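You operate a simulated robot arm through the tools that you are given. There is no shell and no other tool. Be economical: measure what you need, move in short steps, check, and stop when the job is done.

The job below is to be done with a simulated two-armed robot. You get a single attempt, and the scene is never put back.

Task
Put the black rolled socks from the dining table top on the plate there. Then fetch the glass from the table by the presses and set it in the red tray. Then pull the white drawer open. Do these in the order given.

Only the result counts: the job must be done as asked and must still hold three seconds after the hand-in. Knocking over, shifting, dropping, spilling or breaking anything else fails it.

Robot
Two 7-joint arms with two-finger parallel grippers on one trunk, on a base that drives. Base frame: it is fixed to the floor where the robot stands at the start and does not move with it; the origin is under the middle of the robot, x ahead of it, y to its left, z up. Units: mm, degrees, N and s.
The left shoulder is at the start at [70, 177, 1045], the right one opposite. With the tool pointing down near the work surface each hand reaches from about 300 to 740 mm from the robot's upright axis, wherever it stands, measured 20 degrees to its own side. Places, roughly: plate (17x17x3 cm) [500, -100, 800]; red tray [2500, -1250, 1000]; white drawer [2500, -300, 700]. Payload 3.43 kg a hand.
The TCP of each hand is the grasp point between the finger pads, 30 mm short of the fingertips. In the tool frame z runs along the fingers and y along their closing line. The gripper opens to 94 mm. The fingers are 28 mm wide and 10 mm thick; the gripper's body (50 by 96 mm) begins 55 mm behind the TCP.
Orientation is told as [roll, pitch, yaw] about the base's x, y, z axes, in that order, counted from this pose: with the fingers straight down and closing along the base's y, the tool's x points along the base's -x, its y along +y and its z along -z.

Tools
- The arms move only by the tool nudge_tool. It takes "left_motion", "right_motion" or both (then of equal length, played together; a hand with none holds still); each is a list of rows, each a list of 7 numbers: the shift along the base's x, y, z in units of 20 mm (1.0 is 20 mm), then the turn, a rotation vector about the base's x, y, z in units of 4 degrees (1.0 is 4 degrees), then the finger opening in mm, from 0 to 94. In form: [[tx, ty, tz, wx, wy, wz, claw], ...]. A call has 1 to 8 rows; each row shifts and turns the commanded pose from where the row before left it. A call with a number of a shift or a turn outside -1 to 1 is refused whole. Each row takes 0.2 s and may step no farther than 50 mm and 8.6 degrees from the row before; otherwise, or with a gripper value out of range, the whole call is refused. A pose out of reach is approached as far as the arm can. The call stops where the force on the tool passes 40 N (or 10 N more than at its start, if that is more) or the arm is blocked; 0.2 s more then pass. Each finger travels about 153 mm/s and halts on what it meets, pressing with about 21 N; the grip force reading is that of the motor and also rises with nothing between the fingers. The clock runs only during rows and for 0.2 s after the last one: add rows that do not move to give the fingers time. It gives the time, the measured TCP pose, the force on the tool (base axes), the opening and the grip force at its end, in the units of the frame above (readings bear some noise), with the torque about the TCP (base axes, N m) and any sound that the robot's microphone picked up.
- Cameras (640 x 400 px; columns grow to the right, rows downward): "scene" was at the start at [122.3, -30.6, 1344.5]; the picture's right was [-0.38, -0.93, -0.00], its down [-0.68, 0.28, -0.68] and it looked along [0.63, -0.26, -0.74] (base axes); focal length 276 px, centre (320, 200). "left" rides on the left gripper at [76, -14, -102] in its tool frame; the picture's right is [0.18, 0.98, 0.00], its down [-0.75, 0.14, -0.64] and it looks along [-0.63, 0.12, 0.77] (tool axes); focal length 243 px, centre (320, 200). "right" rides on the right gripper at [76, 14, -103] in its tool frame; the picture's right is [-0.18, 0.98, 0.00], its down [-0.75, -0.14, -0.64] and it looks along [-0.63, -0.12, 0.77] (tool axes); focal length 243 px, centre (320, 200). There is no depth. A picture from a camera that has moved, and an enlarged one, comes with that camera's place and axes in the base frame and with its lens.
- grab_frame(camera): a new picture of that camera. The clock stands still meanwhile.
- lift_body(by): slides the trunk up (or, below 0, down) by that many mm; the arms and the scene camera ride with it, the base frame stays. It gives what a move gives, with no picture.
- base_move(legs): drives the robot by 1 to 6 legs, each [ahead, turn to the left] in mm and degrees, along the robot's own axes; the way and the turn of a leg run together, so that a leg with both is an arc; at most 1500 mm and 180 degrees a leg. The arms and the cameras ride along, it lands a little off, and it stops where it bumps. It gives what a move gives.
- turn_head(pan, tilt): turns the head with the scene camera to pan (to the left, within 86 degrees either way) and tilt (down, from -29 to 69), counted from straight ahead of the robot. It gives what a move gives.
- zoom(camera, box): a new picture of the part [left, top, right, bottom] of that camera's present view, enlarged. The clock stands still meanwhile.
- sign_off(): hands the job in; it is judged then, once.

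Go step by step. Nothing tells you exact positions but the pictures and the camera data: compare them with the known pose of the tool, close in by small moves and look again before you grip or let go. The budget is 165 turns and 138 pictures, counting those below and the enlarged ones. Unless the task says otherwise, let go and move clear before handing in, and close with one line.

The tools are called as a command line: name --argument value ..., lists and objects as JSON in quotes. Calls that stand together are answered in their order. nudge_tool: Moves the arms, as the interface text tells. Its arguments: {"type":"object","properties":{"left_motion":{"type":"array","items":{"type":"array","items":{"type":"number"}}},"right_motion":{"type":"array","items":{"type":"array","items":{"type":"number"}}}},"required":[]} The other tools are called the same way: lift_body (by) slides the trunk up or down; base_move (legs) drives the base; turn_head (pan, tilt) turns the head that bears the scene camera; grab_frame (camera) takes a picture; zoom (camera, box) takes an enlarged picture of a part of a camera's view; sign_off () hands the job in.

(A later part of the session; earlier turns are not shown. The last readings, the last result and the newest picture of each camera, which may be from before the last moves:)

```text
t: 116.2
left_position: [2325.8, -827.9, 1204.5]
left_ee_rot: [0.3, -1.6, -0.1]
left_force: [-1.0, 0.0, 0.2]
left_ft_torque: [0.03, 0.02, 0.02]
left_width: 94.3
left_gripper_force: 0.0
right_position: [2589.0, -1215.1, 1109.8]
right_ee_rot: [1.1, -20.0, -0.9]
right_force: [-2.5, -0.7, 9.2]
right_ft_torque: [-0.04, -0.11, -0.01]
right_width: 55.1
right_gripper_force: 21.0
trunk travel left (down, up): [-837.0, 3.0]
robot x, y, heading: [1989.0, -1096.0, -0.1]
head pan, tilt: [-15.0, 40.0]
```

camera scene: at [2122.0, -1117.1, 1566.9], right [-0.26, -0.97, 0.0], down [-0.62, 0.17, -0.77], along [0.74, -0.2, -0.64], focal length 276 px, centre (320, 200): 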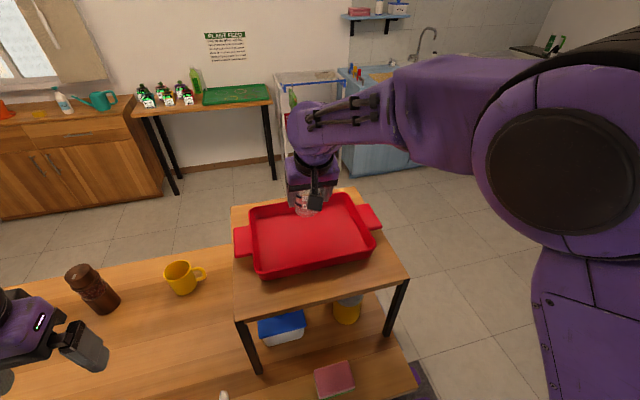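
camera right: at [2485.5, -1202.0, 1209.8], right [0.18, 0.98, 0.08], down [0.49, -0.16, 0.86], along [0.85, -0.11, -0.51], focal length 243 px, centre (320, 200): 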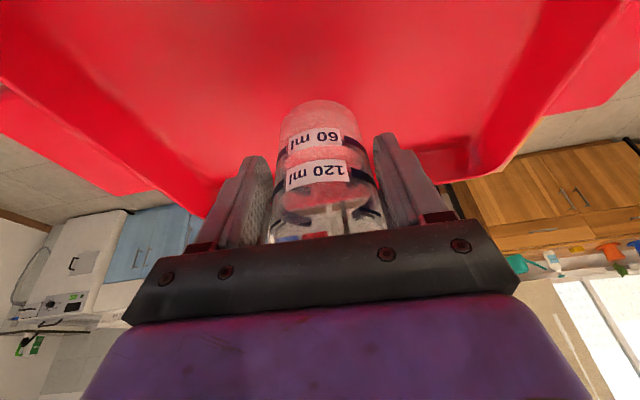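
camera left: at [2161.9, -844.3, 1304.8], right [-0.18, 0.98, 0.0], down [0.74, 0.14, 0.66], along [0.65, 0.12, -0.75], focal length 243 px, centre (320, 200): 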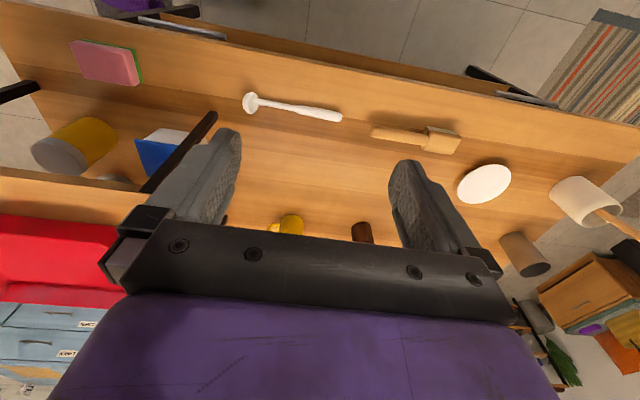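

Contact; the fingers are sliding down the tapered glass. Checking before release.

grab_frame --camera "right"

zoom --camera "scene" --box '[220, 150, 420, 290]'

```text
76 pictures are left
camera right: at [2482.5, -1201.1, 1181.1], right [0.18, 0.98, 0.08], down [0.49, -0.16, 0.86], along [0.86, -0.11, -0.5], focal length 243 px, centre (320, 200)
```

right: 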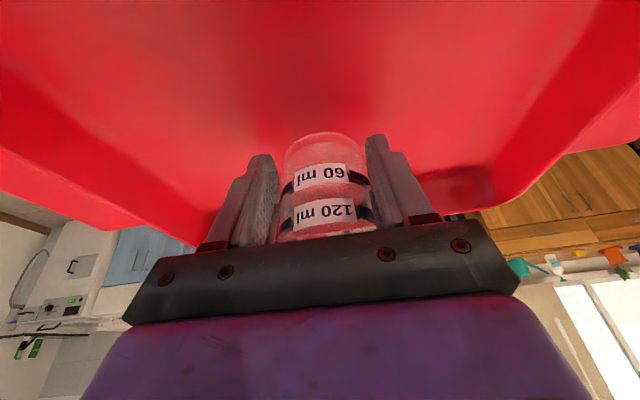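

```text
2.86 times, centred on (320, 220) of scene
camera zoom: at [2117.3, -1117.2, 1567.4], right [-0.26, -0.97, 0.0], down [-0.62, 0.17, -0.77], along [0.74, -0.2, -0.64], focal length 789 px, centre (320, 143)
```

zoom: 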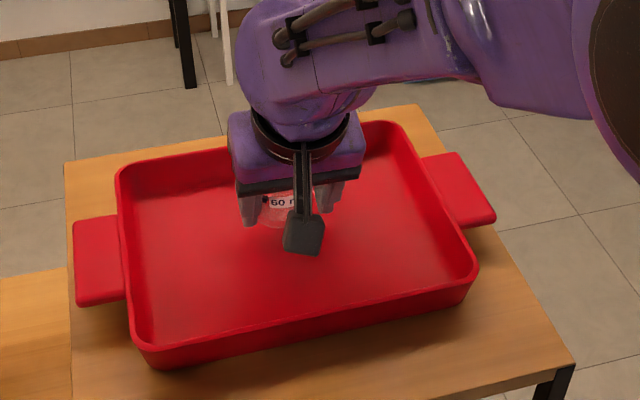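

The glass stands on the tray floor, upright. Opening the fingers and checking.

nudge_tool --right_motion '[[0, 0, 0.1, 0, 0, 0, 62], [0, 0, 0, 0, 0, 0, 75], [0, 0, 0, 0, 0, 0, 94], [0, 0, 0, 0, 0, 0, 94]]'

grab_frame --camera "right"

```text
t: 117.2
left_position: [2329.2, -828.2, 1203.9]
left_ee_rot: [0.3, -1.5, -0.2]
left_force: [0.2, -0.5, 0.7]
left_ft_torque: [-0.02, 0.0, -0.01]
left_width: 94.1
left_gripper_force: 0.1
right_position: [2590.6, -1215.4, 1111.1]
right_ee_rot: [1.2, -20.1, -0.7]
right_force: [0.3, 0.5, 0.2]
right_ft_torque: [-0.01, 0.01, -0.02]
right_width: 94.1
right_gripper_force: 0.0
trunk travel left (down, up): [-837.0, 3.0]
robot x, y, heading: [1990.7, -1093.5, 0.3]
head pan, tilt: [-15.0, 40.0]
```

```text
74 pictures are left
camera right: at [2485.0, -1201.5, 1182.1], right [0.18, 0.98, 0.08], down [0.49, -0.16, 0.86], along [0.85, -0.11, -0.51], focal length 243 px, centre (320, 200)
```

right: 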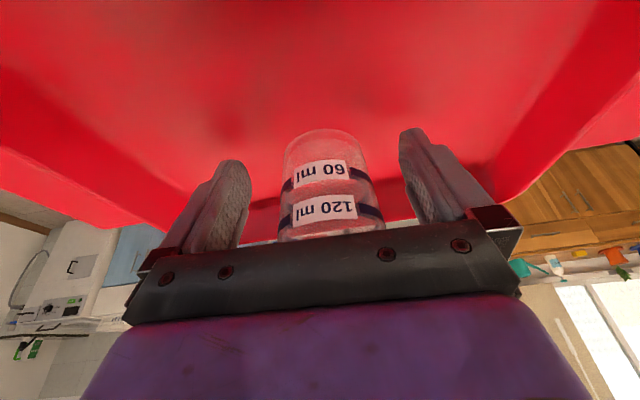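

The glass stands free. Raising the right hand straight up.

nudge_tool --right_motion '[[0, 0, 0.6, 0, 0, 0, 94], [0, 0, 1, 0, 0, 0, 94], [0, 0, 1, 0, 0, 0, 94], [0, 0, 1, 0, 0, 0, 94], [0, 0, 1, 0, 0, 0, 94], [0, 0, 1, 0, 0, 0, 94]]'

grab_frame --camera "right"

grab_frame --camera "scene"

```text
t: 118.6
left_position: [2327.7, -828.7, 1203.1]
left_ee_rot: [0.3, -1.6, -0.2]
left_force: [0.4, 0.1, -0.1]
left_ft_torque: [-0.03, -0.02, 0.02]
left_width: 94.2
left_gripper_force: 0.0
right_position: [2591.3, -1214.8, 1223.8]
right_ee_rot: [1.1, -19.9, -0.8]
right_force: [0.6, 0.0, 0.0]
right_ft_torque: [-0.01, -0.03, 0.02]
right_width: 94.1
right_gripper_force: 0.1
trunk travel left (down, up): [-837.0, 3.0]
robot x, y, heading: [1987.8, -1096.4, 0.0]
head pan, tilt: [-15.0, 40.0]
```

```text
73 pictures are left
camera right: at [2485.0, -1201.6, 1294.9], right [0.18, 0.98, 0.08], down [0.49, -0.16, 0.86], along [0.85, -0.11, -0.51], focal length 243 px, centre (320, 200)
```

right: 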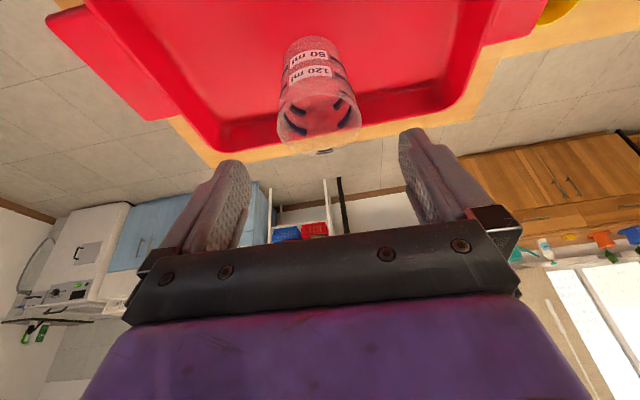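

```text
72 pictures are left
camera scene: at [2119.6, -1117.5, 1567.1], right [-0.26, -0.97, 0.0], down [-0.62, 0.17, -0.77], along [0.74, -0.2, -0.64], focal length 276 px, centre (320, 200)
```

scene: 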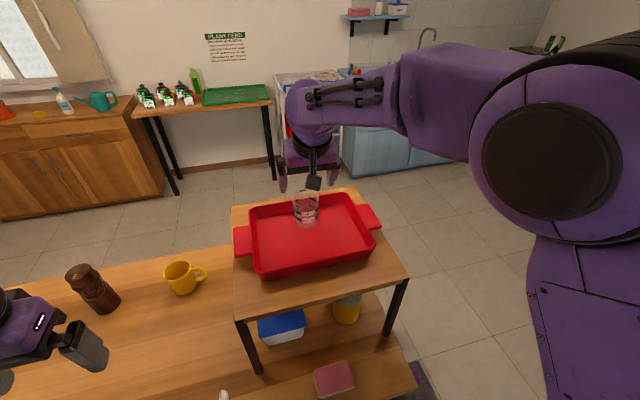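

Glass stands upright in the tray. Backing off and driving along to the white drawer near the left end.

base_move --legs '[[-350, 0], [0, 90], [780, 0], [0, -90]]'

turn_head --pan 0 --tilt 40

grab_frame --camera "scene"

```text
t: 132.3
left_position: [1991.7, -34.0, 1203.4]
left_ee_rot: [0.3, -1.5, -0.7]
left_force: [-0.2, -0.5, 0.7]
left_ft_torque: [-0.06, -0.02, 0.0]
left_width: 93.8
left_gripper_force: 0.0
right_position: [2252.4, -422.2, 1223.5]
right_ee_rot: [1.1, -20.0, -1.3]
right_force: [-0.2, 0.4, -1.0]
right_ft_torque: [-0.01, -0.02, 0.01]
right_width: 94.1
right_gripper_force: 0.1
trunk travel left (down, up): [-837.0, 3.0]
robot x, y, heading: [1647.5, -295.5, -0.5]
head pan, tilt: [-15.0, 40.0]
```

```text
t: 133.1
left_position: [1991.5, -33.7, 1204.3]
left_ee_rot: [0.3, -1.5, -0.6]
left_force: [0.4, 0.5, 0.4]
left_ft_torque: [-0.03, 0.0, -0.01]
left_width: 93.9
left_gripper_force: 0.0
right_position: [2250.9, -422.9, 1223.3]
right_ee_rot: [1.2, -19.9, -1.2]
right_force: [-0.3, 0.4, -0.6]
right_ft_torque: [0.0, -0.01, -0.02]
right_width: 94.0
right_gripper_force: 0.1
trunk travel left (down, up): [-837.0, 3.0]
robot x, y, heading: [1648.9, -297.8, -0.6]
head pan, tilt: [0.0, 40.0]
```

```text
71 pictures are left
camera scene: at [1783.7, -299.0, 1567.1], right [-0.01, -1.0, 0.0], down [-0.64, 0.01, -0.77], along [0.77, -0.01, -0.64], focal length 276 px, centre (320, 200)
```

scene: 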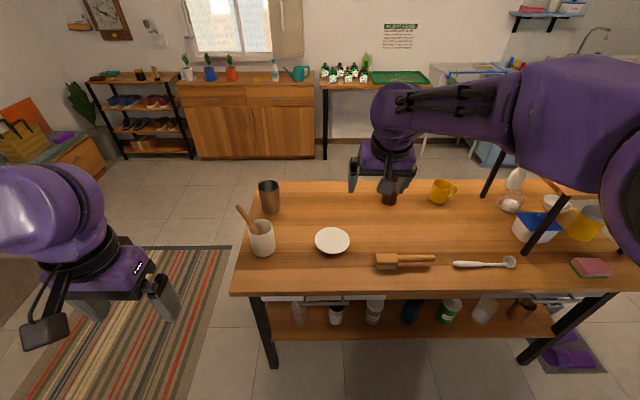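

I need to see the drawer front. I'll pull the right hand back, then lower the trunk and look level.

nudge_tool --right_motion '[[-1, 0, 0, 0, 0, 0, 94], [-1, 0, 0, 0, 0, 0, 94], [-1, 0, 0, 0, 0, 0, 94], [-1, 0, 0, 0, 0, 0, 94], [-1, 0, 0, 0, 0, 0, 94], [-1, 0, 0, 0, 0, 0, 94], [-1, 0, 0, 0, 0, 0, 94]]'

lift_body --by -400

turn_head --pan 0 --tilt 35

grab_frame --camera "scene"

grab_frame --camera "right"

```text
t: 134.7
left_position: [1990.0, -33.5, 1203.1]
left_ee_rot: [0.4, -1.5, -0.7]
left_force: [-0.1, -0.5, -0.1]
left_ft_torque: [0.01, -0.01, 0.0]
left_width: 94.1
left_gripper_force: 0.1
right_position: [2112.0, -424.0, 1223.6]
right_ee_rot: [1.3, -20.0, -1.3]
right_force: [-0.5, 0.3, 0.5]
right_ft_torque: [0.0, -0.01, -0.03]
right_width: 94.0
right_gripper_force: 0.1
trunk travel left (down, up): [-837.0, 3.0]
robot x, y, heading: [1649.0, -299.4, -0.5]
head pan, tilt: [0.0, 40.0]
```

```text
t: 138.6
left_position: [1991.8, -34.1, 803.6]
left_ee_rot: [0.3, -1.6, -0.8]
left_force: [0.0, -0.3, 0.0]
left_ft_torque: [-0.01, -0.03, 0.0]
left_width: 93.9
left_gripper_force: 0.0
right_position: [2113.2, -423.7, 824.0]
right_ee_rot: [1.2, -19.9, -1.4]
right_force: [0.8, -0.4, 0.6]
right_ft_torque: [-0.01, 0.0, 0.0]
right_width: 94.0
right_gripper_force: 0.1
trunk travel left (down, up): [-437.0, 403.0]
robot x, y, heading: [1648.4, -296.0, -0.8]
head pan, tilt: [0.0, 40.0]
```

```text
t: 139.2
left_position: [1991.2, -33.3, 804.7]
left_ee_rot: [0.3, -1.5, -0.7]
left_force: [-0.3, 0.3, 0.1]
left_ft_torque: [-0.01, 0.01, -0.01]
left_width: 94.0
left_gripper_force: 0.1
right_position: [2112.5, -423.2, 824.1]
right_ee_rot: [1.3, -20.1, -1.3]
right_force: [-0.1, -0.2, -0.4]
right_ft_torque: [0.01, -0.02, -0.04]
right_width: 94.1
right_gripper_force: 0.1
trunk travel left (down, up): [-437.0, 403.0]
robot x, y, heading: [1650.0, -296.7, -0.2]
head pan, tilt: [0.0, 35.0]
```

```text
70 pictures are left
camera scene: at [1786.7, -298.9, 1174.6], right [-0.01, -1.0, 0.0], down [-0.57, 0.0, -0.82], along [0.82, -0.01, -0.57], focal length 276 px, centre (320, 200)
```

scene: 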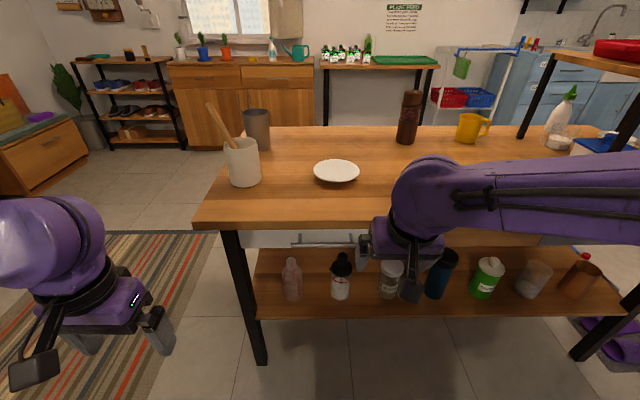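

```text
69 pictures are left
camera right: at [2006.1, -408.7, 894.2], right [0.19, 0.98, 0.08], down [0.49, -0.17, 0.86], along [0.85, -0.12, -0.51], focal length 243 px, centre (320, 200)
```

right: 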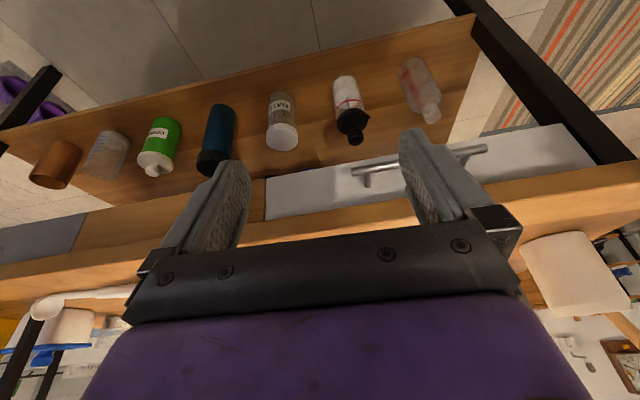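

zoom --camera "right" --box '[250, 100, 620, 240]'

zoom --camera "scene" --box '[200, 190, 420, 300]'

```text
1.73 times, centred on (435, 170) of right
camera zoom: at [2006.1, -408.7, 894.2], right [0.19, 0.98, 0.08], down [0.49, -0.17, 0.86], along [0.85, -0.12, -0.51], focal length 420 px, centre (121, 252)
```

zoom: 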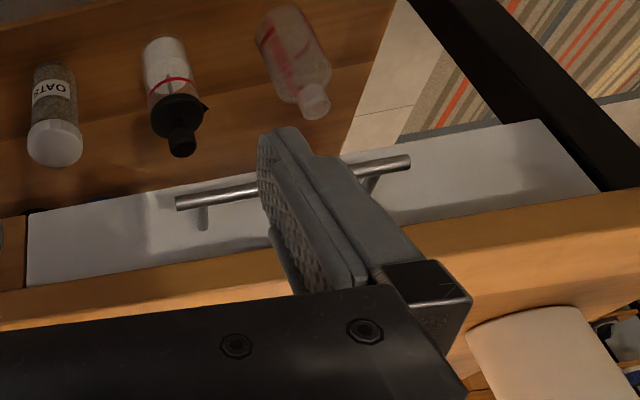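

```text
2.91 times, centred on (310, 245) of scene
camera zoom: at [1786.7, -298.9, 1174.6], right [-0.01, -1.0, 0.0], down [-0.57, 0.0, -0.82], along [0.82, -0.01, -0.57], focal length 803 px, centre (349, 69)
```

zoom: 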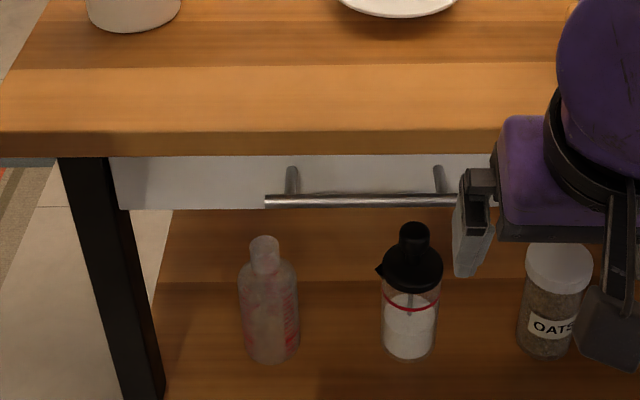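

The handle bar runs y≈−236…−398 at about x 2262, z 706. I'll back the base 100 mm and turn the right hand to point forward.

base_move --legs '[[-100, 0.5]]'

nudge_tool --right_motion '[[0.8, 0, 0, 0, -1, 0, 94], [0.8, 0, 0, 0, -1, 0, 94], [0.8, 0, 0, 0, -1, 0, 94], [0.8, 0, 0, 0, -1, 0, 94], [0.8, 0, 0, 0, -1, 0, 94], [0.8, 0, 0, 0, -1, 0, 94], [0, 0, 0, 0, -1, 0, 94], [0, 0, 0, 0, -1, 0, 94]]'

nudge_tool --right_motion '[[0, 0, 0, 0, -1, 0, 94], [0, 0, 0, 0, -1, 0, 94], [0, 0, 0, 0, -1, 0, 94], [0, 0, 0, 0, -1, 0, 94], [0, 0, 0, 0, -1, 0, 94], [0, 0, 0, 0, -1, 0, 94], [0, 0, 0, 0, -1, 0, 94], [0, 0, 0, 0, -1, 0, 94]]'

grab_frame --camera "scene"

```text
t: 140.3
left_position: [1888.7, -30.0, 803.8]
left_ee_rot: [0.3, -1.6, -0.2]
left_force: [-0.2, -0.2, 0.1]
left_ft_torque: [0.0, -0.03, 0.0]
left_width: 94.2
left_gripper_force: 0.1
right_position: [2013.6, -419.3, 823.7]
right_ee_rot: [1.1, -20.1, -0.7]
right_force: [-0.1, -0.1, 0.8]
right_ft_torque: [0.03, 0.01, 0.01]
right_width: 93.9
right_gripper_force: 0.0
trunk travel left (down, up): [-437.0, 403.0]
robot x, y, heading: [1549.9, -293.9, 0.1]
head pan, tilt: [0.0, 35.0]
```

```text
t: 142.2
left_position: [1889.1, -29.8, 803.7]
left_ee_rot: [0.3, -1.5, -0.2]
left_force: [0.3, -0.3, -0.3]
left_ft_torque: [0.04, -0.02, 0.0]
left_width: 94.1
left_gripper_force: 0.1
right_position: [2110.7, -422.3, 823.7]
right_ee_rot: [0.8, -48.2, -1.2]
right_force: [-0.2, -0.1, -0.1]
right_ft_torque: [-0.01, 0.01, -0.03]
right_width: 93.8
right_gripper_force: 0.0
right hand out of reach, approached as far as the arm can: row 8
trunk travel left (down, up): [-437.0, 403.0]
robot x, y, heading: [1547.4, -296.1, -0.0]
head pan, tilt: [0.0, 35.0]
```

```text
t: 143.9
left_position: [1889.9, -30.3, 803.9]
left_ee_rot: [0.3, -1.5, -0.3]
left_force: [-0.4, -0.8, 0.2]
left_ft_torque: [-0.02, 0.02, -0.03]
left_width: 94.0
left_gripper_force: 0.0
right_position: [2110.5, -423.1, 823.5]
right_ee_rot: [2.1, -76.7, -3.2]
right_force: [-1.1, 0.5, -0.3]
right_ft_torque: [-0.01, 0.03, -0.03]
right_width: 94.0
right_gripper_force: 0.1
right hand out of reach, approached as far as the arm can: row 2
trunk travel left (down, up): [-437.0, 403.0]
robot x, y, heading: [1548.5, -297.1, 0.1]
head pan, tilt: [0.0, 35.0]
```

```text
66 pictures are left
camera scene: at [1687.7, -297.4, 1174.7], right [0.0, -1.0, 0.0], down [-0.57, 0.0, -0.82], along [0.82, 0.0, -0.57], focal length 276 px, centre (320, 200)
```

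scene: 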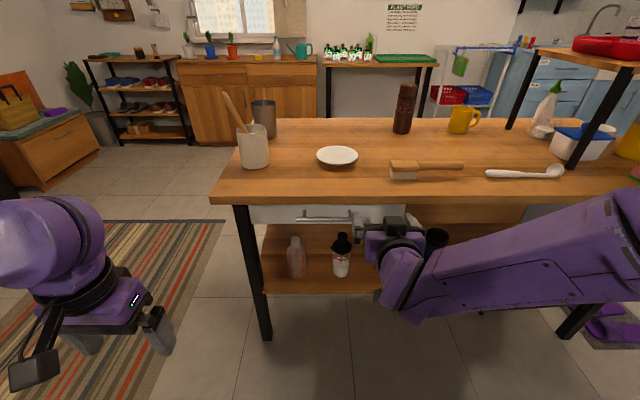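

Now rolling the hand about its own axis to bring the fingers vertical.

nudge_tool --right_motion '[[0, 0, 0, 0.97, 0, -0.23, 94], [0, 0, 0, 0.97, 0, -0.23, 94], [0, 0, 0, 0.97, 0, -0.23, 94], [0, 0, 0, 0.97, 0, -0.23, 94], [0, 0, 0, 0.97, 0, -0.23, 94], [0, 0, 0, 0.97, 0, -0.23, 94], [0, 0, 0, 0.97, 0, -0.23, 94], [0, 0, 0, 0.97, 0, -0.23, 94]]'

nudge_tool --right_motion '[[0, 0, 0, 0.97, 0, -0.23, 94], [0, 0, 0, 0.97, 0, -0.23, 94], [0, 0, 0, 0.97, 0, -0.23, 94], [0, 0, 0, 0.97, 0, -0.23, 94], [0, 0, 0, 0.97, 0, -0.23, 94], [0, 0, 0, 0.97, 0, -0.23, 94], [0, 0, 0, 0.97, 0, -0.23, 94], [0, 0, 0, 0.97, 0, -0.23, 94]]'

nudge_tool --right_motion '[[0, 0, 0, 0.97, 0, -0.23, 94], [0, 0, 0, 0.97, 0, -0.23, 94], [0, 0, 0, 0.97, 0, -0.23, 94], [0, 0, 0, 0.97, 0, -0.23, 94], [0, 0, 0, 0.97, 0, -0.23, 94], [0, 0, 0, 0.97, 0, -0.23, 94]]'

grab_frame --camera "right"

grab_frame --camera "scene"

```text
t: 145.8
left_position: [1888.6, -29.4, 805.3]
left_ee_rot: [0.3, -1.5, -0.2]
left_force: [0.3, 0.2, -0.7]
left_ft_torque: [0.02, 0.01, -0.04]
left_width: 93.8
left_gripper_force: 0.1
right_position: [2110.1, -421.9, 824.0]
right_ee_rot: [65.4, -55.1, -70.1]
right_force: [0.1, 0.2, 0.2]
right_ft_torque: [0.0, -0.02, 0.0]
right_width: 94.0
right_gripper_force: 0.0
trunk travel left (down, up): [-437.0, 403.0]
robot x, y, heading: [1553.7, -295.2, -0.2]
head pan, tilt: [0.0, 35.0]
```

```text
t: 147.6
left_position: [1890.0, -30.0, 803.4]
left_ee_rot: [0.3, -1.5, -0.2]
left_force: [-0.4, 0.0, -0.5]
left_ft_torque: [0.0, -0.04, -0.02]
left_width: 94.1
left_gripper_force: 0.0
right_position: [2111.3, -422.7, 822.6]
right_ee_rot: [74.3, -24.7, -83.8]
right_force: [-0.1, 0.1, -0.2]
right_ft_torque: [0.0, -0.01, -0.02]
right_width: 94.1
right_gripper_force: 0.1
trunk travel left (down, up): [-437.0, 403.0]
robot x, y, heading: [1554.2, -297.4, 0.1]
head pan, tilt: [0.0, 35.0]
```

```text
t: 148.9
left_position: [1889.3, -29.9, 803.7]
left_ee_rot: [0.3, -1.4, -0.2]
left_force: [0.0, 0.7, -0.2]
left_ft_torque: [-0.01, 0.0, 0.0]
left_width: 94.0
left_gripper_force: 0.0
right_position: [2109.7, -421.9, 824.4]
right_ee_rot: [75.7, -1.5, -89.7]
right_force: [0.1, -0.2, -0.2]
right_ft_torque: [-0.03, 0.0, 0.01]
right_width: 94.1
right_gripper_force: 0.1
trunk travel left (down, up): [-437.0, 403.0]
robot x, y, heading: [1548.5, -298.0, -0.0]
head pan, tilt: [0.0, 35.0]
```

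```text
65 pictures are left
camera right: at [2014.2, -345.2, 860.8], right [0.24, -0.16, 0.96], down [-0.65, -0.76, 0.04], along [0.72, -0.64, -0.29], focal length 243 px, centre (320, 200)
```

right: 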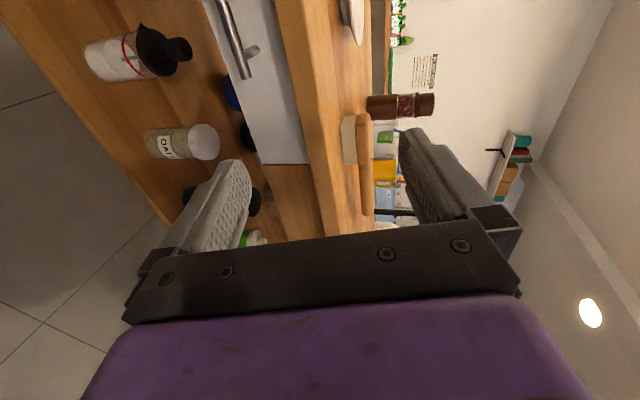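

```text
64 pictures are left
camera scene: at [1687.5, -297.2, 1174.7], right [0.0, -1.0, 0.0], down [-0.57, 0.0, -0.82], along [0.82, 0.0, -0.57], focal length 276 px, centre (320, 200)
```

scene: 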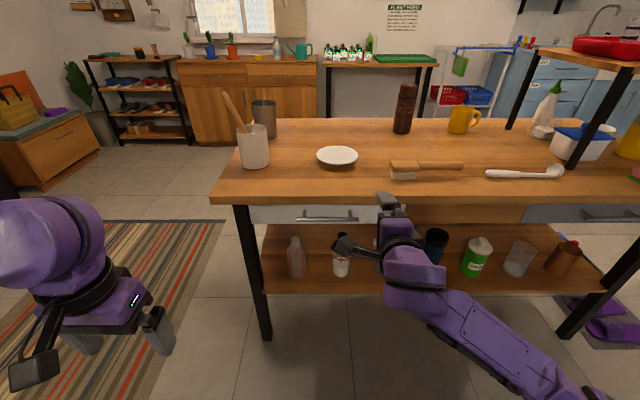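

Hand is oriented well. Moving to a staging point in front of the bar's middle while levelling, with fingers part-closed.

nudge_tool --right_motion '[[0.4, 0.875, -0.94, 0, -0.5, 0, 45], [0.4, 0.875, -0.94, 0, -0.5, 0, 45], [0.4, 0.875, -0.94, 0, -0.5, 0, 45], [0.4, 0.875, -0.94, 0, -0.5, 0, 45], [0.4, 0.875, -0.94, 0, -0.5, 0, 45], [0.4, 0.875, -0.94, 0, -0.5, 0, 45]]'

grab_frame --camera "right"

zoom --camera "scene" --box '[220, 170, 440, 300]'

```text
t: 150.3
left_position: [1889.8, -30.6, 803.8]
left_ee_rot: [0.2, -1.5, -0.2]
left_force: [-0.4, -0.4, -0.4]
left_ft_torque: [-0.02, 0.0, 0.03]
left_width: 94.0
left_gripper_force: 0.0
right_position: [2158.1, -384.3, 851.8]
right_ee_rot: [85.7, -1.9, -89.3]
right_force: [0.5, 0.5, -0.6]
right_ft_torque: [0.02, -0.02, 0.0]
right_width: 44.9
right_gripper_force: 0.0
right hand out of reach, approached as far as the arm can: row 2, 3, 4, 5, 6
trunk travel left (down, up): [-437.0, 403.0]
robot x, y, heading: [1551.2, -298.7, -0.0]
head pan, tilt: [0.0, 35.0]
```

```text
63 pictures are left
camera right: at [2057.1, -307.8, 870.6], right [0.07, -0.15, 0.99], down [-0.64, -0.76, -0.07], along [0.76, -0.63, -0.15], focal length 243 px, centre (320, 200)
```

right: 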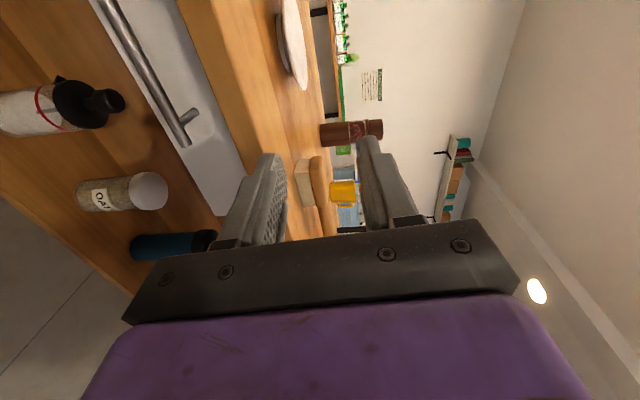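

```text
2.91 times, centred on (330, 235) of scene
camera zoom: at [1687.6, -297.2, 1174.6], right [0.0, -1.0, 0.0], down [-0.57, 0.0, -0.82], along [0.82, 0.0, -0.57], focal length 803 px, centre (291, 98)
```

zoom: 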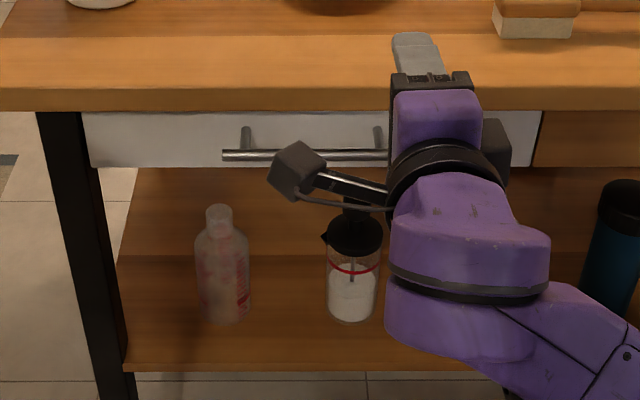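

The arm can't go lower in this posture, but the trunk can: lowering it 140 mm.

lift_body --by -140

nudge_tool --right_motion '[[0, 0.8, 0, 0, 0, 0, 45], [0, 0.8, 0, 0, 0, 0, 45], [0, 0.8, 0, 0, 0, 0, 45], [0, 0.8, 0, 0, 0, 0, 45]]'

grab_frame --camera "right"

grab_frame --camera "scene"

```text
t: 152.0
left_position: [1888.7, -29.6, 663.7]
left_ee_rot: [0.3, -1.5, -0.1]
left_force: [-0.7, 0.0, 0.5]
left_ft_torque: [-0.02, 0.02, -0.01]
left_width: 94.2
left_gripper_force: 0.0
right_position: [2159.2, -384.3, 711.5]
right_ee_rot: [85.8, -1.8, -89.4]
right_force: [-0.5, -0.9, 0.2]
right_ft_torque: [0.0, -0.02, -0.02]
right_width: 44.9
right_gripper_force: 0.0
trunk travel left (down, up): [-297.0, 543.0]
robot x, y, heading: [1548.2, -298.3, 0.3]
head pan, tilt: [0.0, 35.0]
```

```text
t: 153.0
left_position: [1889.0, -30.1, 663.1]
left_ee_rot: [0.2, -1.5, -0.1]
left_force: [0.6, 0.5, -0.2]
left_ft_torque: [0.03, 0.03, -0.01]
left_width: 93.9
left_gripper_force: 0.1
right_position: [2159.5, -329.2, 733.3]
right_ee_rot: [85.5, -2.1, -89.2]
right_force: [0.3, -1.1, 0.2]
right_ft_torque: [0.01, -0.03, -0.02]
right_width: 44.8
right_gripper_force: 0.0
right hand out of reach, approached as far as the arm can: row 2, 3, 4
trunk travel left (down, up): [-297.0, 543.0]
robot x, y, heading: [1550.2, -295.5, 0.1]
head pan, tilt: [0.0, 35.0]
```

```text
61 pictures are left
camera right: at [2056.8, -254.4, 752.5], right [0.08, -0.15, 0.99], down [-0.64, -0.76, -0.06], along [0.76, -0.63, -0.16], focal length 243 px, centre (320, 200)
```

right: 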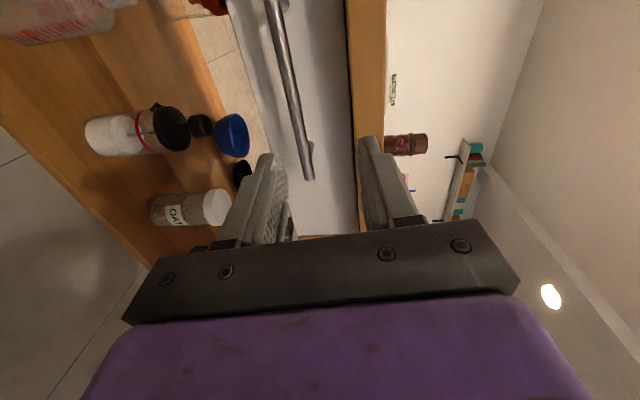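

```text
60 pictures are left
camera scene: at [1687.4, -297.1, 1034.7], right [0.0, -1.0, 0.0], down [-0.57, 0.0, -0.82], along [0.82, 0.0, -0.57], focal length 276 px, centre (320, 200)
```

scene: 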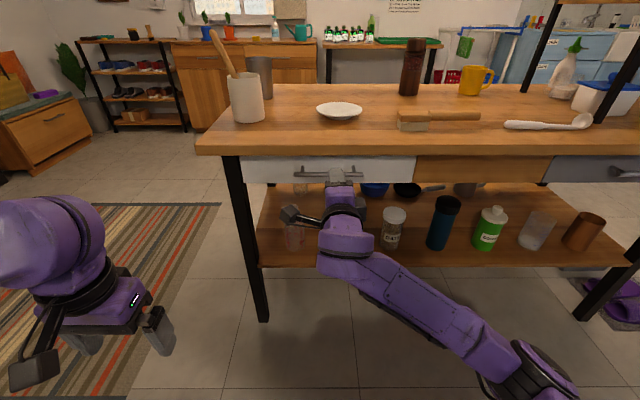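

Bar is at z≈706, x≈2264. Lowering the trunk 26 mm, then extending the hand forward.

lift_body --by -26

nudge_tool --right_motion '[[0.8, 0, 0, 0, 0, 0, 45], [0.8, 0, 0, 0, 0, 0, 45], [0.8, 0, 0, 0, 0, 0, 45]]'

grab_frame --camera "right"

zoom --camera "scene" --box '[220, 120, 440, 250]'

```text
t: 153.7
left_position: [1890.4, -30.1, 637.3]
left_ee_rot: [0.3, -1.5, -0.2]
left_force: [-0.5, -0.8, -0.2]
left_ft_torque: [0.01, 0.02, -0.02]
left_width: 93.8
left_gripper_force: 0.0
right_position: [2158.2, -330.7, 707.7]
right_ee_rot: [85.5, -2.0, -89.2]
right_force: [0.3, -0.7, -0.3]
right_ft_torque: [0.03, 0.02, -0.01]
right_width: 45.0
right_gripper_force: 0.0
trunk travel left (down, up): [-271.0, 569.0]
robot x, y, heading: [1551.3, -299.3, -0.0]
head pan, tilt: [0.0, 35.0]
```

```text
t: 154.5
left_position: [1888.8, -31.4, 637.7]
left_ee_rot: [0.3, -1.5, -0.2]
left_force: [-0.2, 0.8, -0.5]
left_ft_torque: [0.0, 0.01, 0.0]
left_width: 94.1
left_gripper_force: 0.0
right_position: [2205.0, -329.8, 706.3]
right_ee_rot: [85.3, -2.1, -89.2]
right_force: [0.1, 0.4, 0.1]
right_ft_torque: [0.01, 0.01, 0.0]
right_width: 45.1
right_gripper_force: 0.0
trunk travel left (down, up): [-271.0, 569.0]
robot x, y, heading: [1553.3, -296.7, 0.0]
head pan, tilt: [0.0, 35.0]
```

```text
59 pictures are left
camera right: at [2104.1, -254.5, 726.6], right [0.08, -0.15, 0.99], down [-0.64, -0.77, -0.06], along [0.76, -0.63, -0.16], focal length 243 px, centre (320, 200)
```

right: 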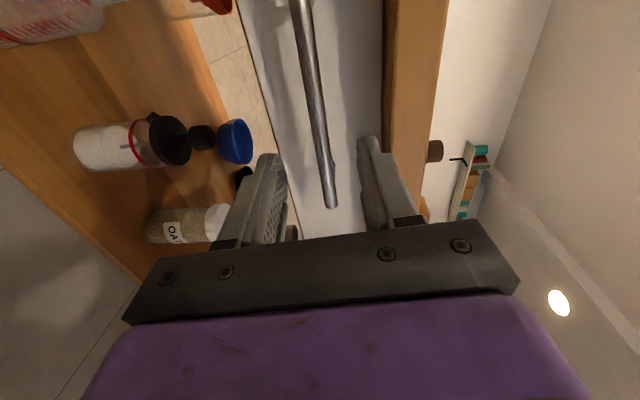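

```text
2.91 times, centred on (330, 185) of scene
camera zoom: at [1687.5, -297.2, 1008.7], right [0.0, -1.0, 0.0], down [-0.57, 0.0, -0.82], along [0.82, 0.0, -0.57], focal length 803 px, centre (291, 244)
```

zoom: 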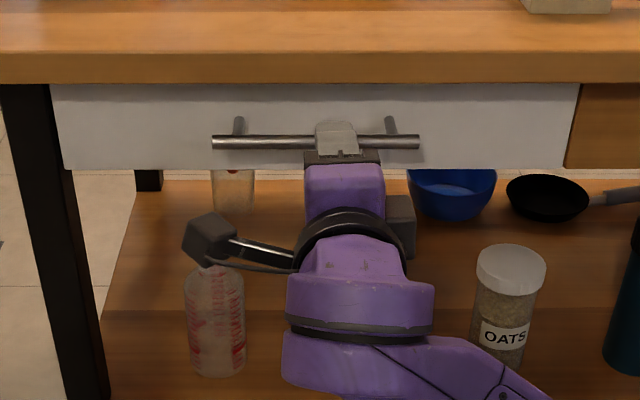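

Aligned with the bar between the fingers. Advancing ~45 mm.

nudge_tool --right_motion '[[0.75, 0, 0, 0, 0, 0, 45], [0.75, 0, 0, 0, 0, 0, 45], [0.75, 0, 0, 0, 0, 0, 45]]'

grab_frame --camera "right"

zoom --camera "scene" --box '[220, 120, 440, 250]'

```text
t: 155.3
left_position: [1890.0, -29.9, 637.4]
left_ee_rot: [0.3, -1.5, -0.1]
left_force: [-0.8, -0.5, 0.6]
left_ft_torque: [-0.01, -0.01, 0.03]
left_width: 94.1
left_gripper_force: 0.0
right_position: [2250.7, -329.8, 707.8]
right_ee_rot: [85.2, -2.1, -89.1]
right_force: [0.6, -0.4, 0.5]
right_ft_torque: [0.02, -0.03, -0.03]
right_width: 45.2
right_gripper_force: 0.0
trunk travel left (down, up): [-271.0, 569.0]
robot x, y, heading: [1547.6, -300.4, 0.3]
head pan, tilt: [0.0, 35.0]
```

```text
57 pictures are left
camera right: at [2149.2, -254.4, 727.1], right [0.08, -0.15, 0.99], down [-0.64, -0.77, -0.06], along [0.76, -0.63, -0.16], focal length 243 px, centre (320, 200)
```

right: 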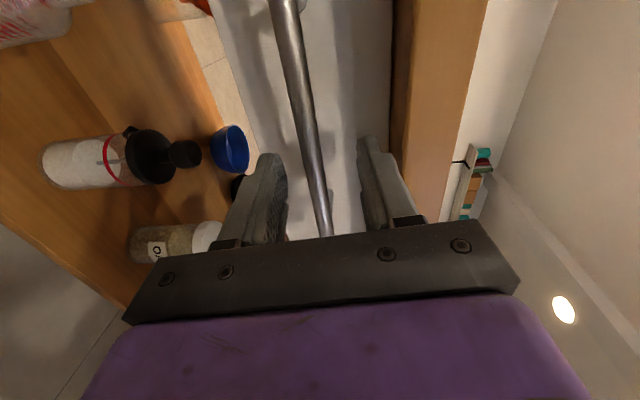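

```text
2.91 times, centred on (330, 185) of scene
camera zoom: at [1687.5, -297.2, 1008.6], right [0.0, -1.0, 0.0], down [-0.57, 0.0, -0.82], along [0.82, 0.0, -0.57], focal length 803 px, centre (291, 244)
```

zoom: 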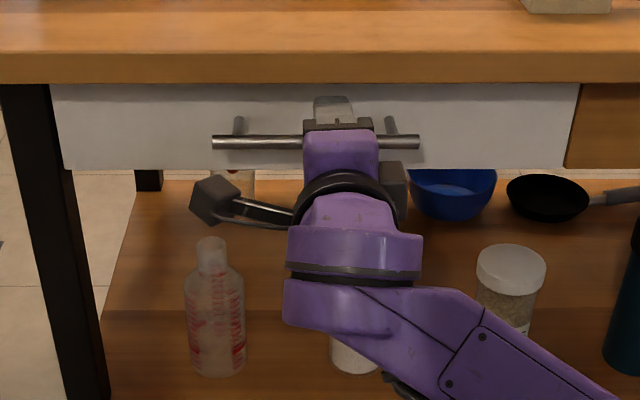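

The bar passes between the fingers at the grasp point. Closing.

nudge_tool --right_motion '[[0, 0, 0, 0, 0, 0, 25], [0, 0, 0, 0, 0, 0, 8], [0, 0, 0, 0, 0, 0, 2], [0, 0, 0, 0, 0, 0, 2]]'

grab_frame --camera "right"

```text
t: 156.3
left_position: [1891.5, -30.8, 636.8]
left_ee_rot: [0.4, -1.3, -0.3]
left_force: [0.1, -0.1, -0.4]
left_ft_torque: [-0.02, 0.02, -0.01]
left_width: 93.9
left_gripper_force: 0.1
right_position: [2250.5, -329.8, 704.7]
right_ee_rot: [84.8, -2.1, -89.0]
right_force: [-13.9, -0.4, -23.9]
right_ft_torque: [1.28, 0.61, -0.67]
right_width: 12.5
right_gripper_force: 44.9
trunk travel left (down, up): [-271.0, 569.0]
robot x, y, heading: [1551.0, -297.3, 0.1]
head pan, tilt: [0.0, 35.0]
```

```text
55 pictures are left
camera right: at [2149.8, -254.5, 724.2], right [0.09, -0.15, 0.98], down [-0.64, -0.77, -0.06], along [0.76, -0.62, -0.16], focal length 243 px, centre (320, 200)
```

right: 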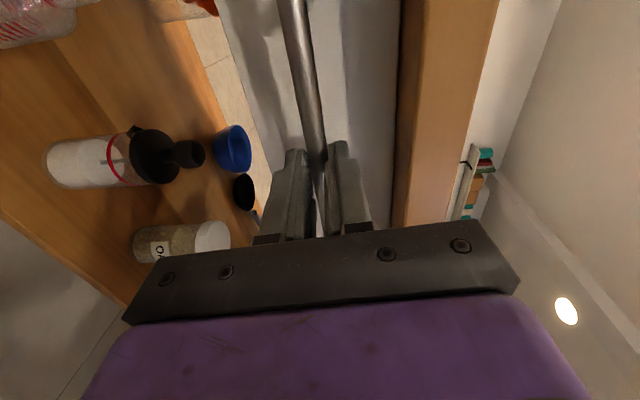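

Gripped on the bar. Relieving the small vertical load while starting to pull.

nudge_tool --right_motion '[[-0.2, 0, -0.2, 0, 0, 0, 2], [-0.5, 0, 0, 0, 0, 0, 2], [-0.5, 0, 0, 0, 0, 0, 2]]'

grab_frame --camera "right"

```text
t: 157.1
left_position: [1890.9, -30.1, 637.4]
left_ee_rot: [0.3, -1.4, -0.2]
left_force: [0.6, -0.3, -0.2]
left_ft_torque: [0.0, -0.01, -0.03]
left_width: 93.9
left_gripper_force: 0.1
right_position: [2227.7, -330.0, 705.1]
right_ee_rot: [85.1, -2.2, -88.9]
right_force: [-0.7, 5.0, -8.5]
right_ft_torque: [1.22, 0.19, -0.63]
right_width: 12.8
right_gripper_force: 45.2
trunk travel left (down, up): [-271.0, 569.0]
robot x, y, heading: [1546.8, -299.5, -0.2]
head pan, tilt: [0.0, 35.0]
```

```text
54 pictures are left
camera right: at [2125.8, -254.7, 723.6], right [0.09, -0.15, 0.99], down [-0.64, -0.77, -0.06], along [0.77, -0.62, -0.16], focal length 243 px, centre (320, 200)
```

right: 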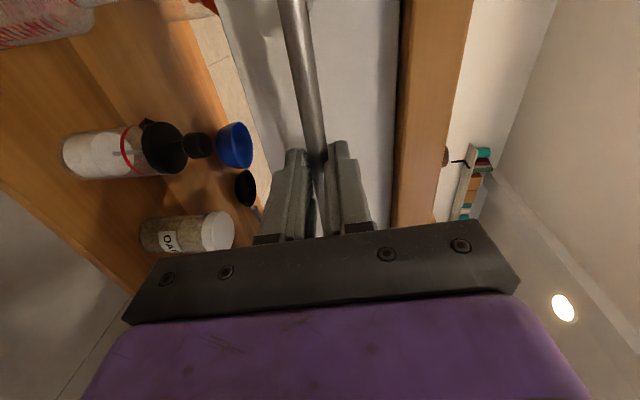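

The drawer is sliding with the hand. Continuing the pull by arm.

nudge_tool --right_motion '[[-0.6, 0, 0, 0, 0, 0, 2], [-0.6, 0, 0, 0, 0, 0, 2], [-0.6, 0, 0, 0, 0, 0, 2], [-0.6, 0, 0, 0, 0, 0, 2]]'

grab_frame --camera "scene"

```text
t: 158.1
left_position: [1889.3, -31.1, 637.3]
left_ee_rot: [0.3, -1.5, -0.1]
left_force: [-0.3, -0.7, 0.3]
left_ft_torque: [0.01, -0.01, 0.01]
left_width: 94.1
left_gripper_force: 0.0
right_position: [2180.2, -331.8, 704.0]
right_ee_rot: [85.2, -2.1, -89.0]
right_force: [-0.4, 3.7, -6.0]
right_ft_torque: [1.37, 0.08, 0.88]
right_width: 12.7
right_gripper_force: 45.7
trunk travel left (down, up): [-271.0, 569.0]
robot x, y, heading: [1550.0, -297.8, 0.0]
head pan, tilt: [0.0, 35.0]
```

```text
53 pictures are left
camera scene: at [1688.2, -297.0, 1008.5], right [0.0, -1.0, 0.0], down [-0.57, 0.0, -0.82], along [0.82, 0.0, -0.57], focal length 276 px, centre (320, 200)
```

scene: 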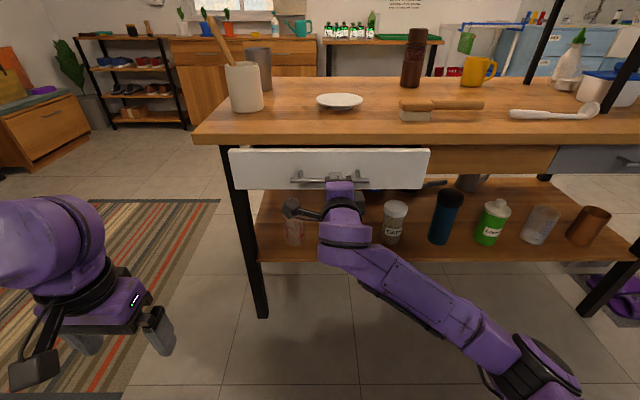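

Drawer is open ~70 mm. I'll use the base to pull further, slowly.

base_move --legs '[[-70, 0]]'

grab_frame --camera "scene"

```text
t: 159.2
left_position: [1820.7, -31.1, 637.1]
left_ee_rot: [0.3, -1.5, -0.1]
left_force: [0.3, -0.2, 0.5]
left_ft_torque: [0.01, 0.03, -0.02]
left_width: 94.0
left_gripper_force: 0.1
right_position: [2110.7, -330.5, 703.9]
right_ee_rot: [85.2, -2.1, -89.2]
right_force: [-1.7, 1.4, -5.0]
right_ft_torque: [1.29, 0.11, -0.27]
right_width: 12.6
right_gripper_force: 45.0
trunk travel left (down, up): [-271.0, 569.0]
robot x, y, heading: [1483.7, -297.7, -0.1]
head pan, tilt: [0.0, 35.0]
```

```text
52 pictures are left
camera scene: at [1618.8, -297.3, 1008.6], right [0.0, -1.0, 0.0], down [-0.57, 0.0, -0.82], along [0.82, 0.0, -0.57], focal length 276 px, centre (320, 200)
```

scene: 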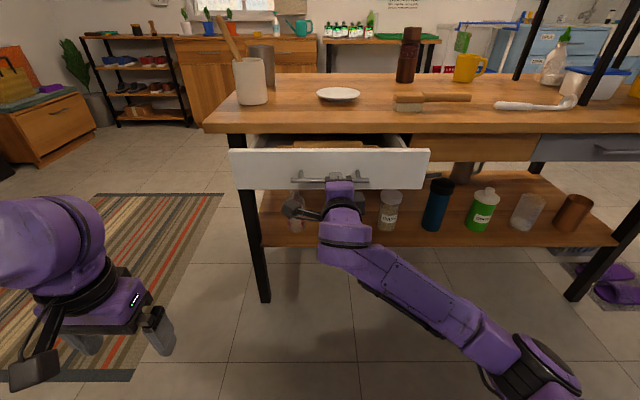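

Open ~140 mm with low force. Pulling another 70 mm.

base_move --legs '[[-70, 0]]'

grab_frame --camera "scene"

```text
t: 160.2
left_position: [1750.5, -31.8, 637.3]
left_ee_rot: [0.3, -1.5, -0.2]
left_force: [-0.6, 0.0, -0.9]
left_ft_torque: [0.0, 0.03, 0.0]
left_width: 94.1
left_gripper_force: 0.1
right_position: [2040.6, -331.6, 703.3]
right_ee_rot: [85.2, -2.1, -89.1]
right_force: [-0.8, -0.4, -3.4]
right_ft_torque: [1.34, 0.08, 0.42]
right_width: 12.6
right_gripper_force: 45.5
trunk travel left (down, up): [-271.0, 569.0]
robot x, y, heading: [1409.3, -299.1, -0.4]
head pan, tilt: [0.0, 35.0]
```

```text
51 pictures are left
camera scene: at [1548.6, -297.5, 1008.6], right [0.0, -1.0, 0.0], down [-0.57, 0.0, -0.82], along [0.82, 0.0, -0.57], focal length 276 px, centre (320, 200)
```

scene: 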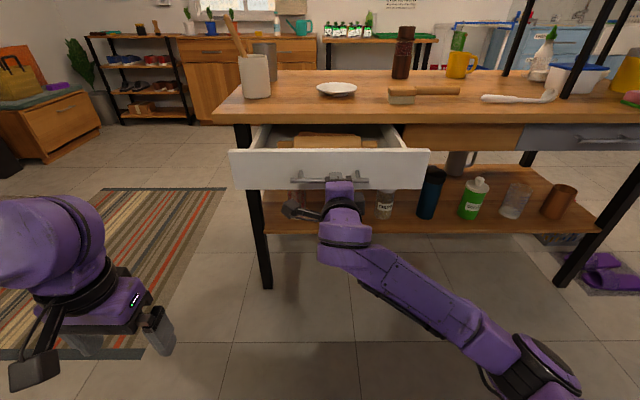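

Open ~210 mm; one more modest pull for margin.

base_move --legs '[[-50, 0]]'

turn_head --pan -86 --tilt 35

grab_frame --camera "scene"

```text
t: 161.1
left_position: [1699.5, -32.1, 638.3]
left_ee_rot: [0.3, -1.5, -0.2]
left_force: [0.8, -1.1, 0.8]
left_ft_torque: [0.02, -0.03, 0.04]
left_width: 93.7
left_gripper_force: 0.0
right_position: [1990.3, -330.6, 702.2]
right_ee_rot: [85.1, -2.1, -89.1]
right_force: [-1.2, -1.2, -2.8]
right_ft_torque: [1.35, 0.09, 0.15]
right_width: 12.2
right_gripper_force: 44.9
trunk travel left (down, up): [-271.0, 569.0]
robot x, y, heading: [1364.3, -299.0, -0.2]
head pan, tilt: [0.0, 35.0]
```

```text
t: 162.7
left_position: [1701.0, -32.6, 638.1]
left_ee_rot: [0.2, -1.5, -0.2]
left_force: [-0.1, 0.8, 0.1]
left_ft_torque: [-0.01, 0.02, 0.0]
left_width: 94.0
left_gripper_force: 0.1
right_position: [1990.7, -331.2, 703.4]
right_ee_rot: [85.2, -2.0, -89.1]
right_force: [0.7, -1.0, -1.2]
right_ft_torque: [1.27, 0.01, -0.02]
right_width: 12.2
right_gripper_force: 44.7
trunk travel left (down, up): [-271.0, 569.0]
robot x, y, heading: [1363.1, -296.3, 0.0]
head pan, tilt: [-85.9, 35.0]
```

```text
50 pictures are left
camera scene: at [1416.6, -385.5, 1008.6], right [-1.0, -0.07, 0.0], down [-0.04, 0.57, -0.82], along [0.06, -0.82, -0.57], focal length 276 px, centre (320, 200)
```

scene: 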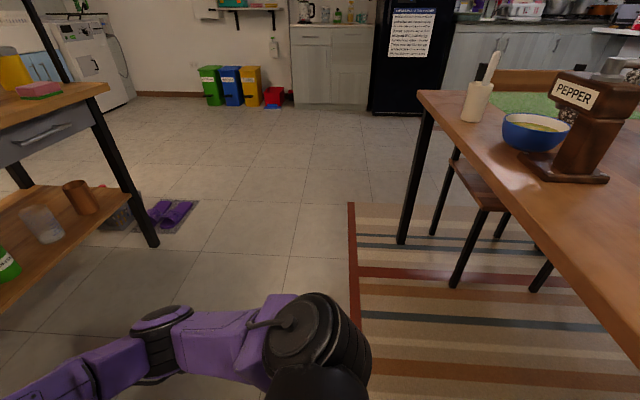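

Drawer is open ~260 mm and the dining table edge is near behind, so I stop here. Releasing the bar.

nudge_tool --right_motion '[[0, 0, 0, 0, 0, 0, 25], [0, 0, 0, 0, 0, 0, 45], [0, 0, 0, 0, 0, 0, 45]]'

grab_frame --camera "right"

```text
t: 163.5
left_position: [1700.7, -29.8, 637.7]
left_ee_rot: [0.3, -1.5, -0.2]
left_force: [-0.1, 0.1, 0.9]
left_ft_torque: [0.0, 0.01, -0.02]
left_width: 94.0
left_gripper_force: 0.0
right_position: [1991.2, -330.7, 702.9]
right_ee_rot: [85.3, -2.1, -89.1]
right_force: [-0.9, 0.8, 0.5]
right_ft_torque: [0.02, -0.01, 0.01]
right_width: 45.2
right_gripper_force: 0.2
trunk travel left (down, up): [-271.0, 569.0]
robot x, y, heading: [1363.3, -299.0, -0.2]
head pan, tilt: [-85.9, 35.0]
```

```text
49 pictures are left
camera right: at [1888.5, -255.1, 723.6], right [0.08, -0.15, 0.99], down [-0.64, -0.77, -0.06], along [0.76, -0.63, -0.16], focal length 243 px, centre (320, 200)
```

right: 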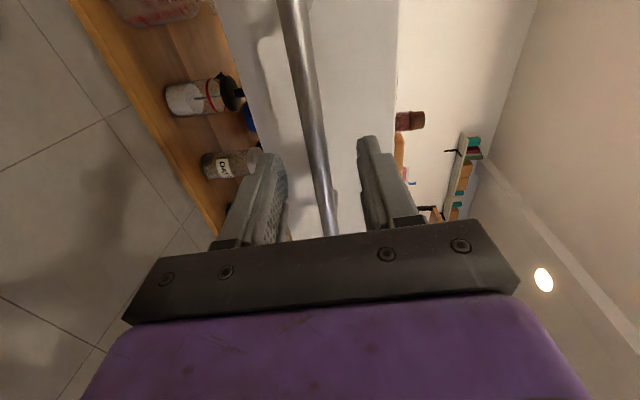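

Released cleanly. Withdrawing the hand straight back a little first, watching for reach.

nudge_tool --right_motion '[[-0.5, 0, 0, 0, 0, 0, 45], [-0.5, 0, 0, 0, 0, 0, 45]]'

```text
t: 164.1
left_position: [1701.5, -30.3, 637.6]
left_ee_rot: [0.3, -1.4, -0.3]
left_force: [-0.4, -0.3, 0.2]
left_ft_torque: [0.02, 0.0, 0.02]
left_width: 94.2
left_gripper_force: 0.0
right_position: [1970.4, -330.2, 702.5]
right_ee_rot: [85.2, -2.0, -89.1]
right_force: [-0.4, 0.3, -0.8]
right_ft_torque: [-0.02, 0.01, -0.03]
right_width: 44.8
right_gripper_force: 0.1
trunk travel left (down, up): [-271.0, 569.0]
robot x, y, heading: [1359.3, -295.1, -0.2]
head pan, tilt: [-85.9, 35.0]
```

nudge_tool --right_motion '[[-0.3, -0.5, 0, 0, 0, 0, 45], [-0.3, -0.8, 0, 0, 0, 0, 45], [-0.3, -0.8, 0, 0, 0, 0, 45], [-0.3, -0.8, 0, 0, 0, 0, 45]]'

grab_frame --camera "right"

turn_head --pan 0 --tilt 35

grab_frame --camera "scene"

```text
t: 165.1
left_position: [1700.9, -30.4, 638.5]
left_ee_rot: [0.3, -1.5, -0.2]
left_force: [-0.6, 0.1, 0.5]
left_ft_torque: [-0.01, 0.0, -0.01]
left_width: 93.8
left_gripper_force: 0.0
right_position: [1947.0, -388.8, 704.1]
right_ee_rot: [85.2, -2.0, -89.2]
right_force: [-0.5, 0.1, 0.6]
right_ft_torque: [-0.02, -0.01, 0.04]
right_width: 45.0
right_gripper_force: 0.0
trunk travel left (down, up): [-271.0, 569.0]
robot x, y, heading: [1363.2, -297.0, 0.0]
head pan, tilt: [-85.9, 35.0]
```

```text
48 pictures are left
camera right: at [1845.2, -313.0, 724.3], right [0.08, -0.15, 0.99], down [-0.64, -0.77, -0.06], along [0.76, -0.63, -0.16], focal length 243 px, centre (320, 200)
```

right: 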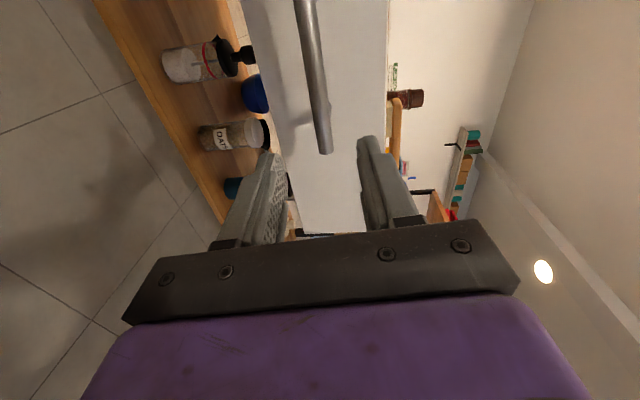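

```text
t: 166.7
left_position: [1700.4, -31.2, 638.4]
left_ee_rot: [0.4, -1.5, -0.2]
left_force: [-0.1, 0.5, -0.1]
left_ft_torque: [0.02, 0.03, -0.03]
left_width: 94.0
left_gripper_force: 0.1
right_position: [1946.4, -389.2, 703.7]
right_ee_rot: [85.2, -2.2, -89.1]
right_force: [-0.2, -0.6, -0.4]
right_ft_torque: [-0.03, 0.01, 0.01]
right_width: 45.2
right_gripper_force: 0.0
trunk travel left (down, up): [-271.0, 569.0]
robot x, y, heading: [1361.7, -295.4, -0.0]
head pan, tilt: [0.0, 35.0]
```

```text
47 pictures are left
camera scene: at [1498.2, -297.4, 1008.7], right [0.0, -1.0, 0.0], down [-0.57, 0.0, -0.82], along [0.82, 0.0, -0.57], focal length 276 px, centre (320, 200)
```

scene: 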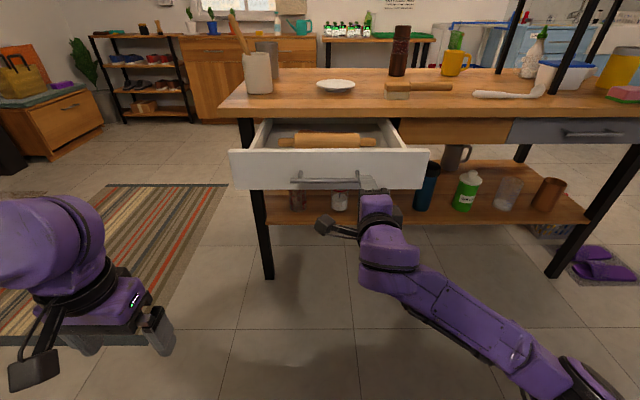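

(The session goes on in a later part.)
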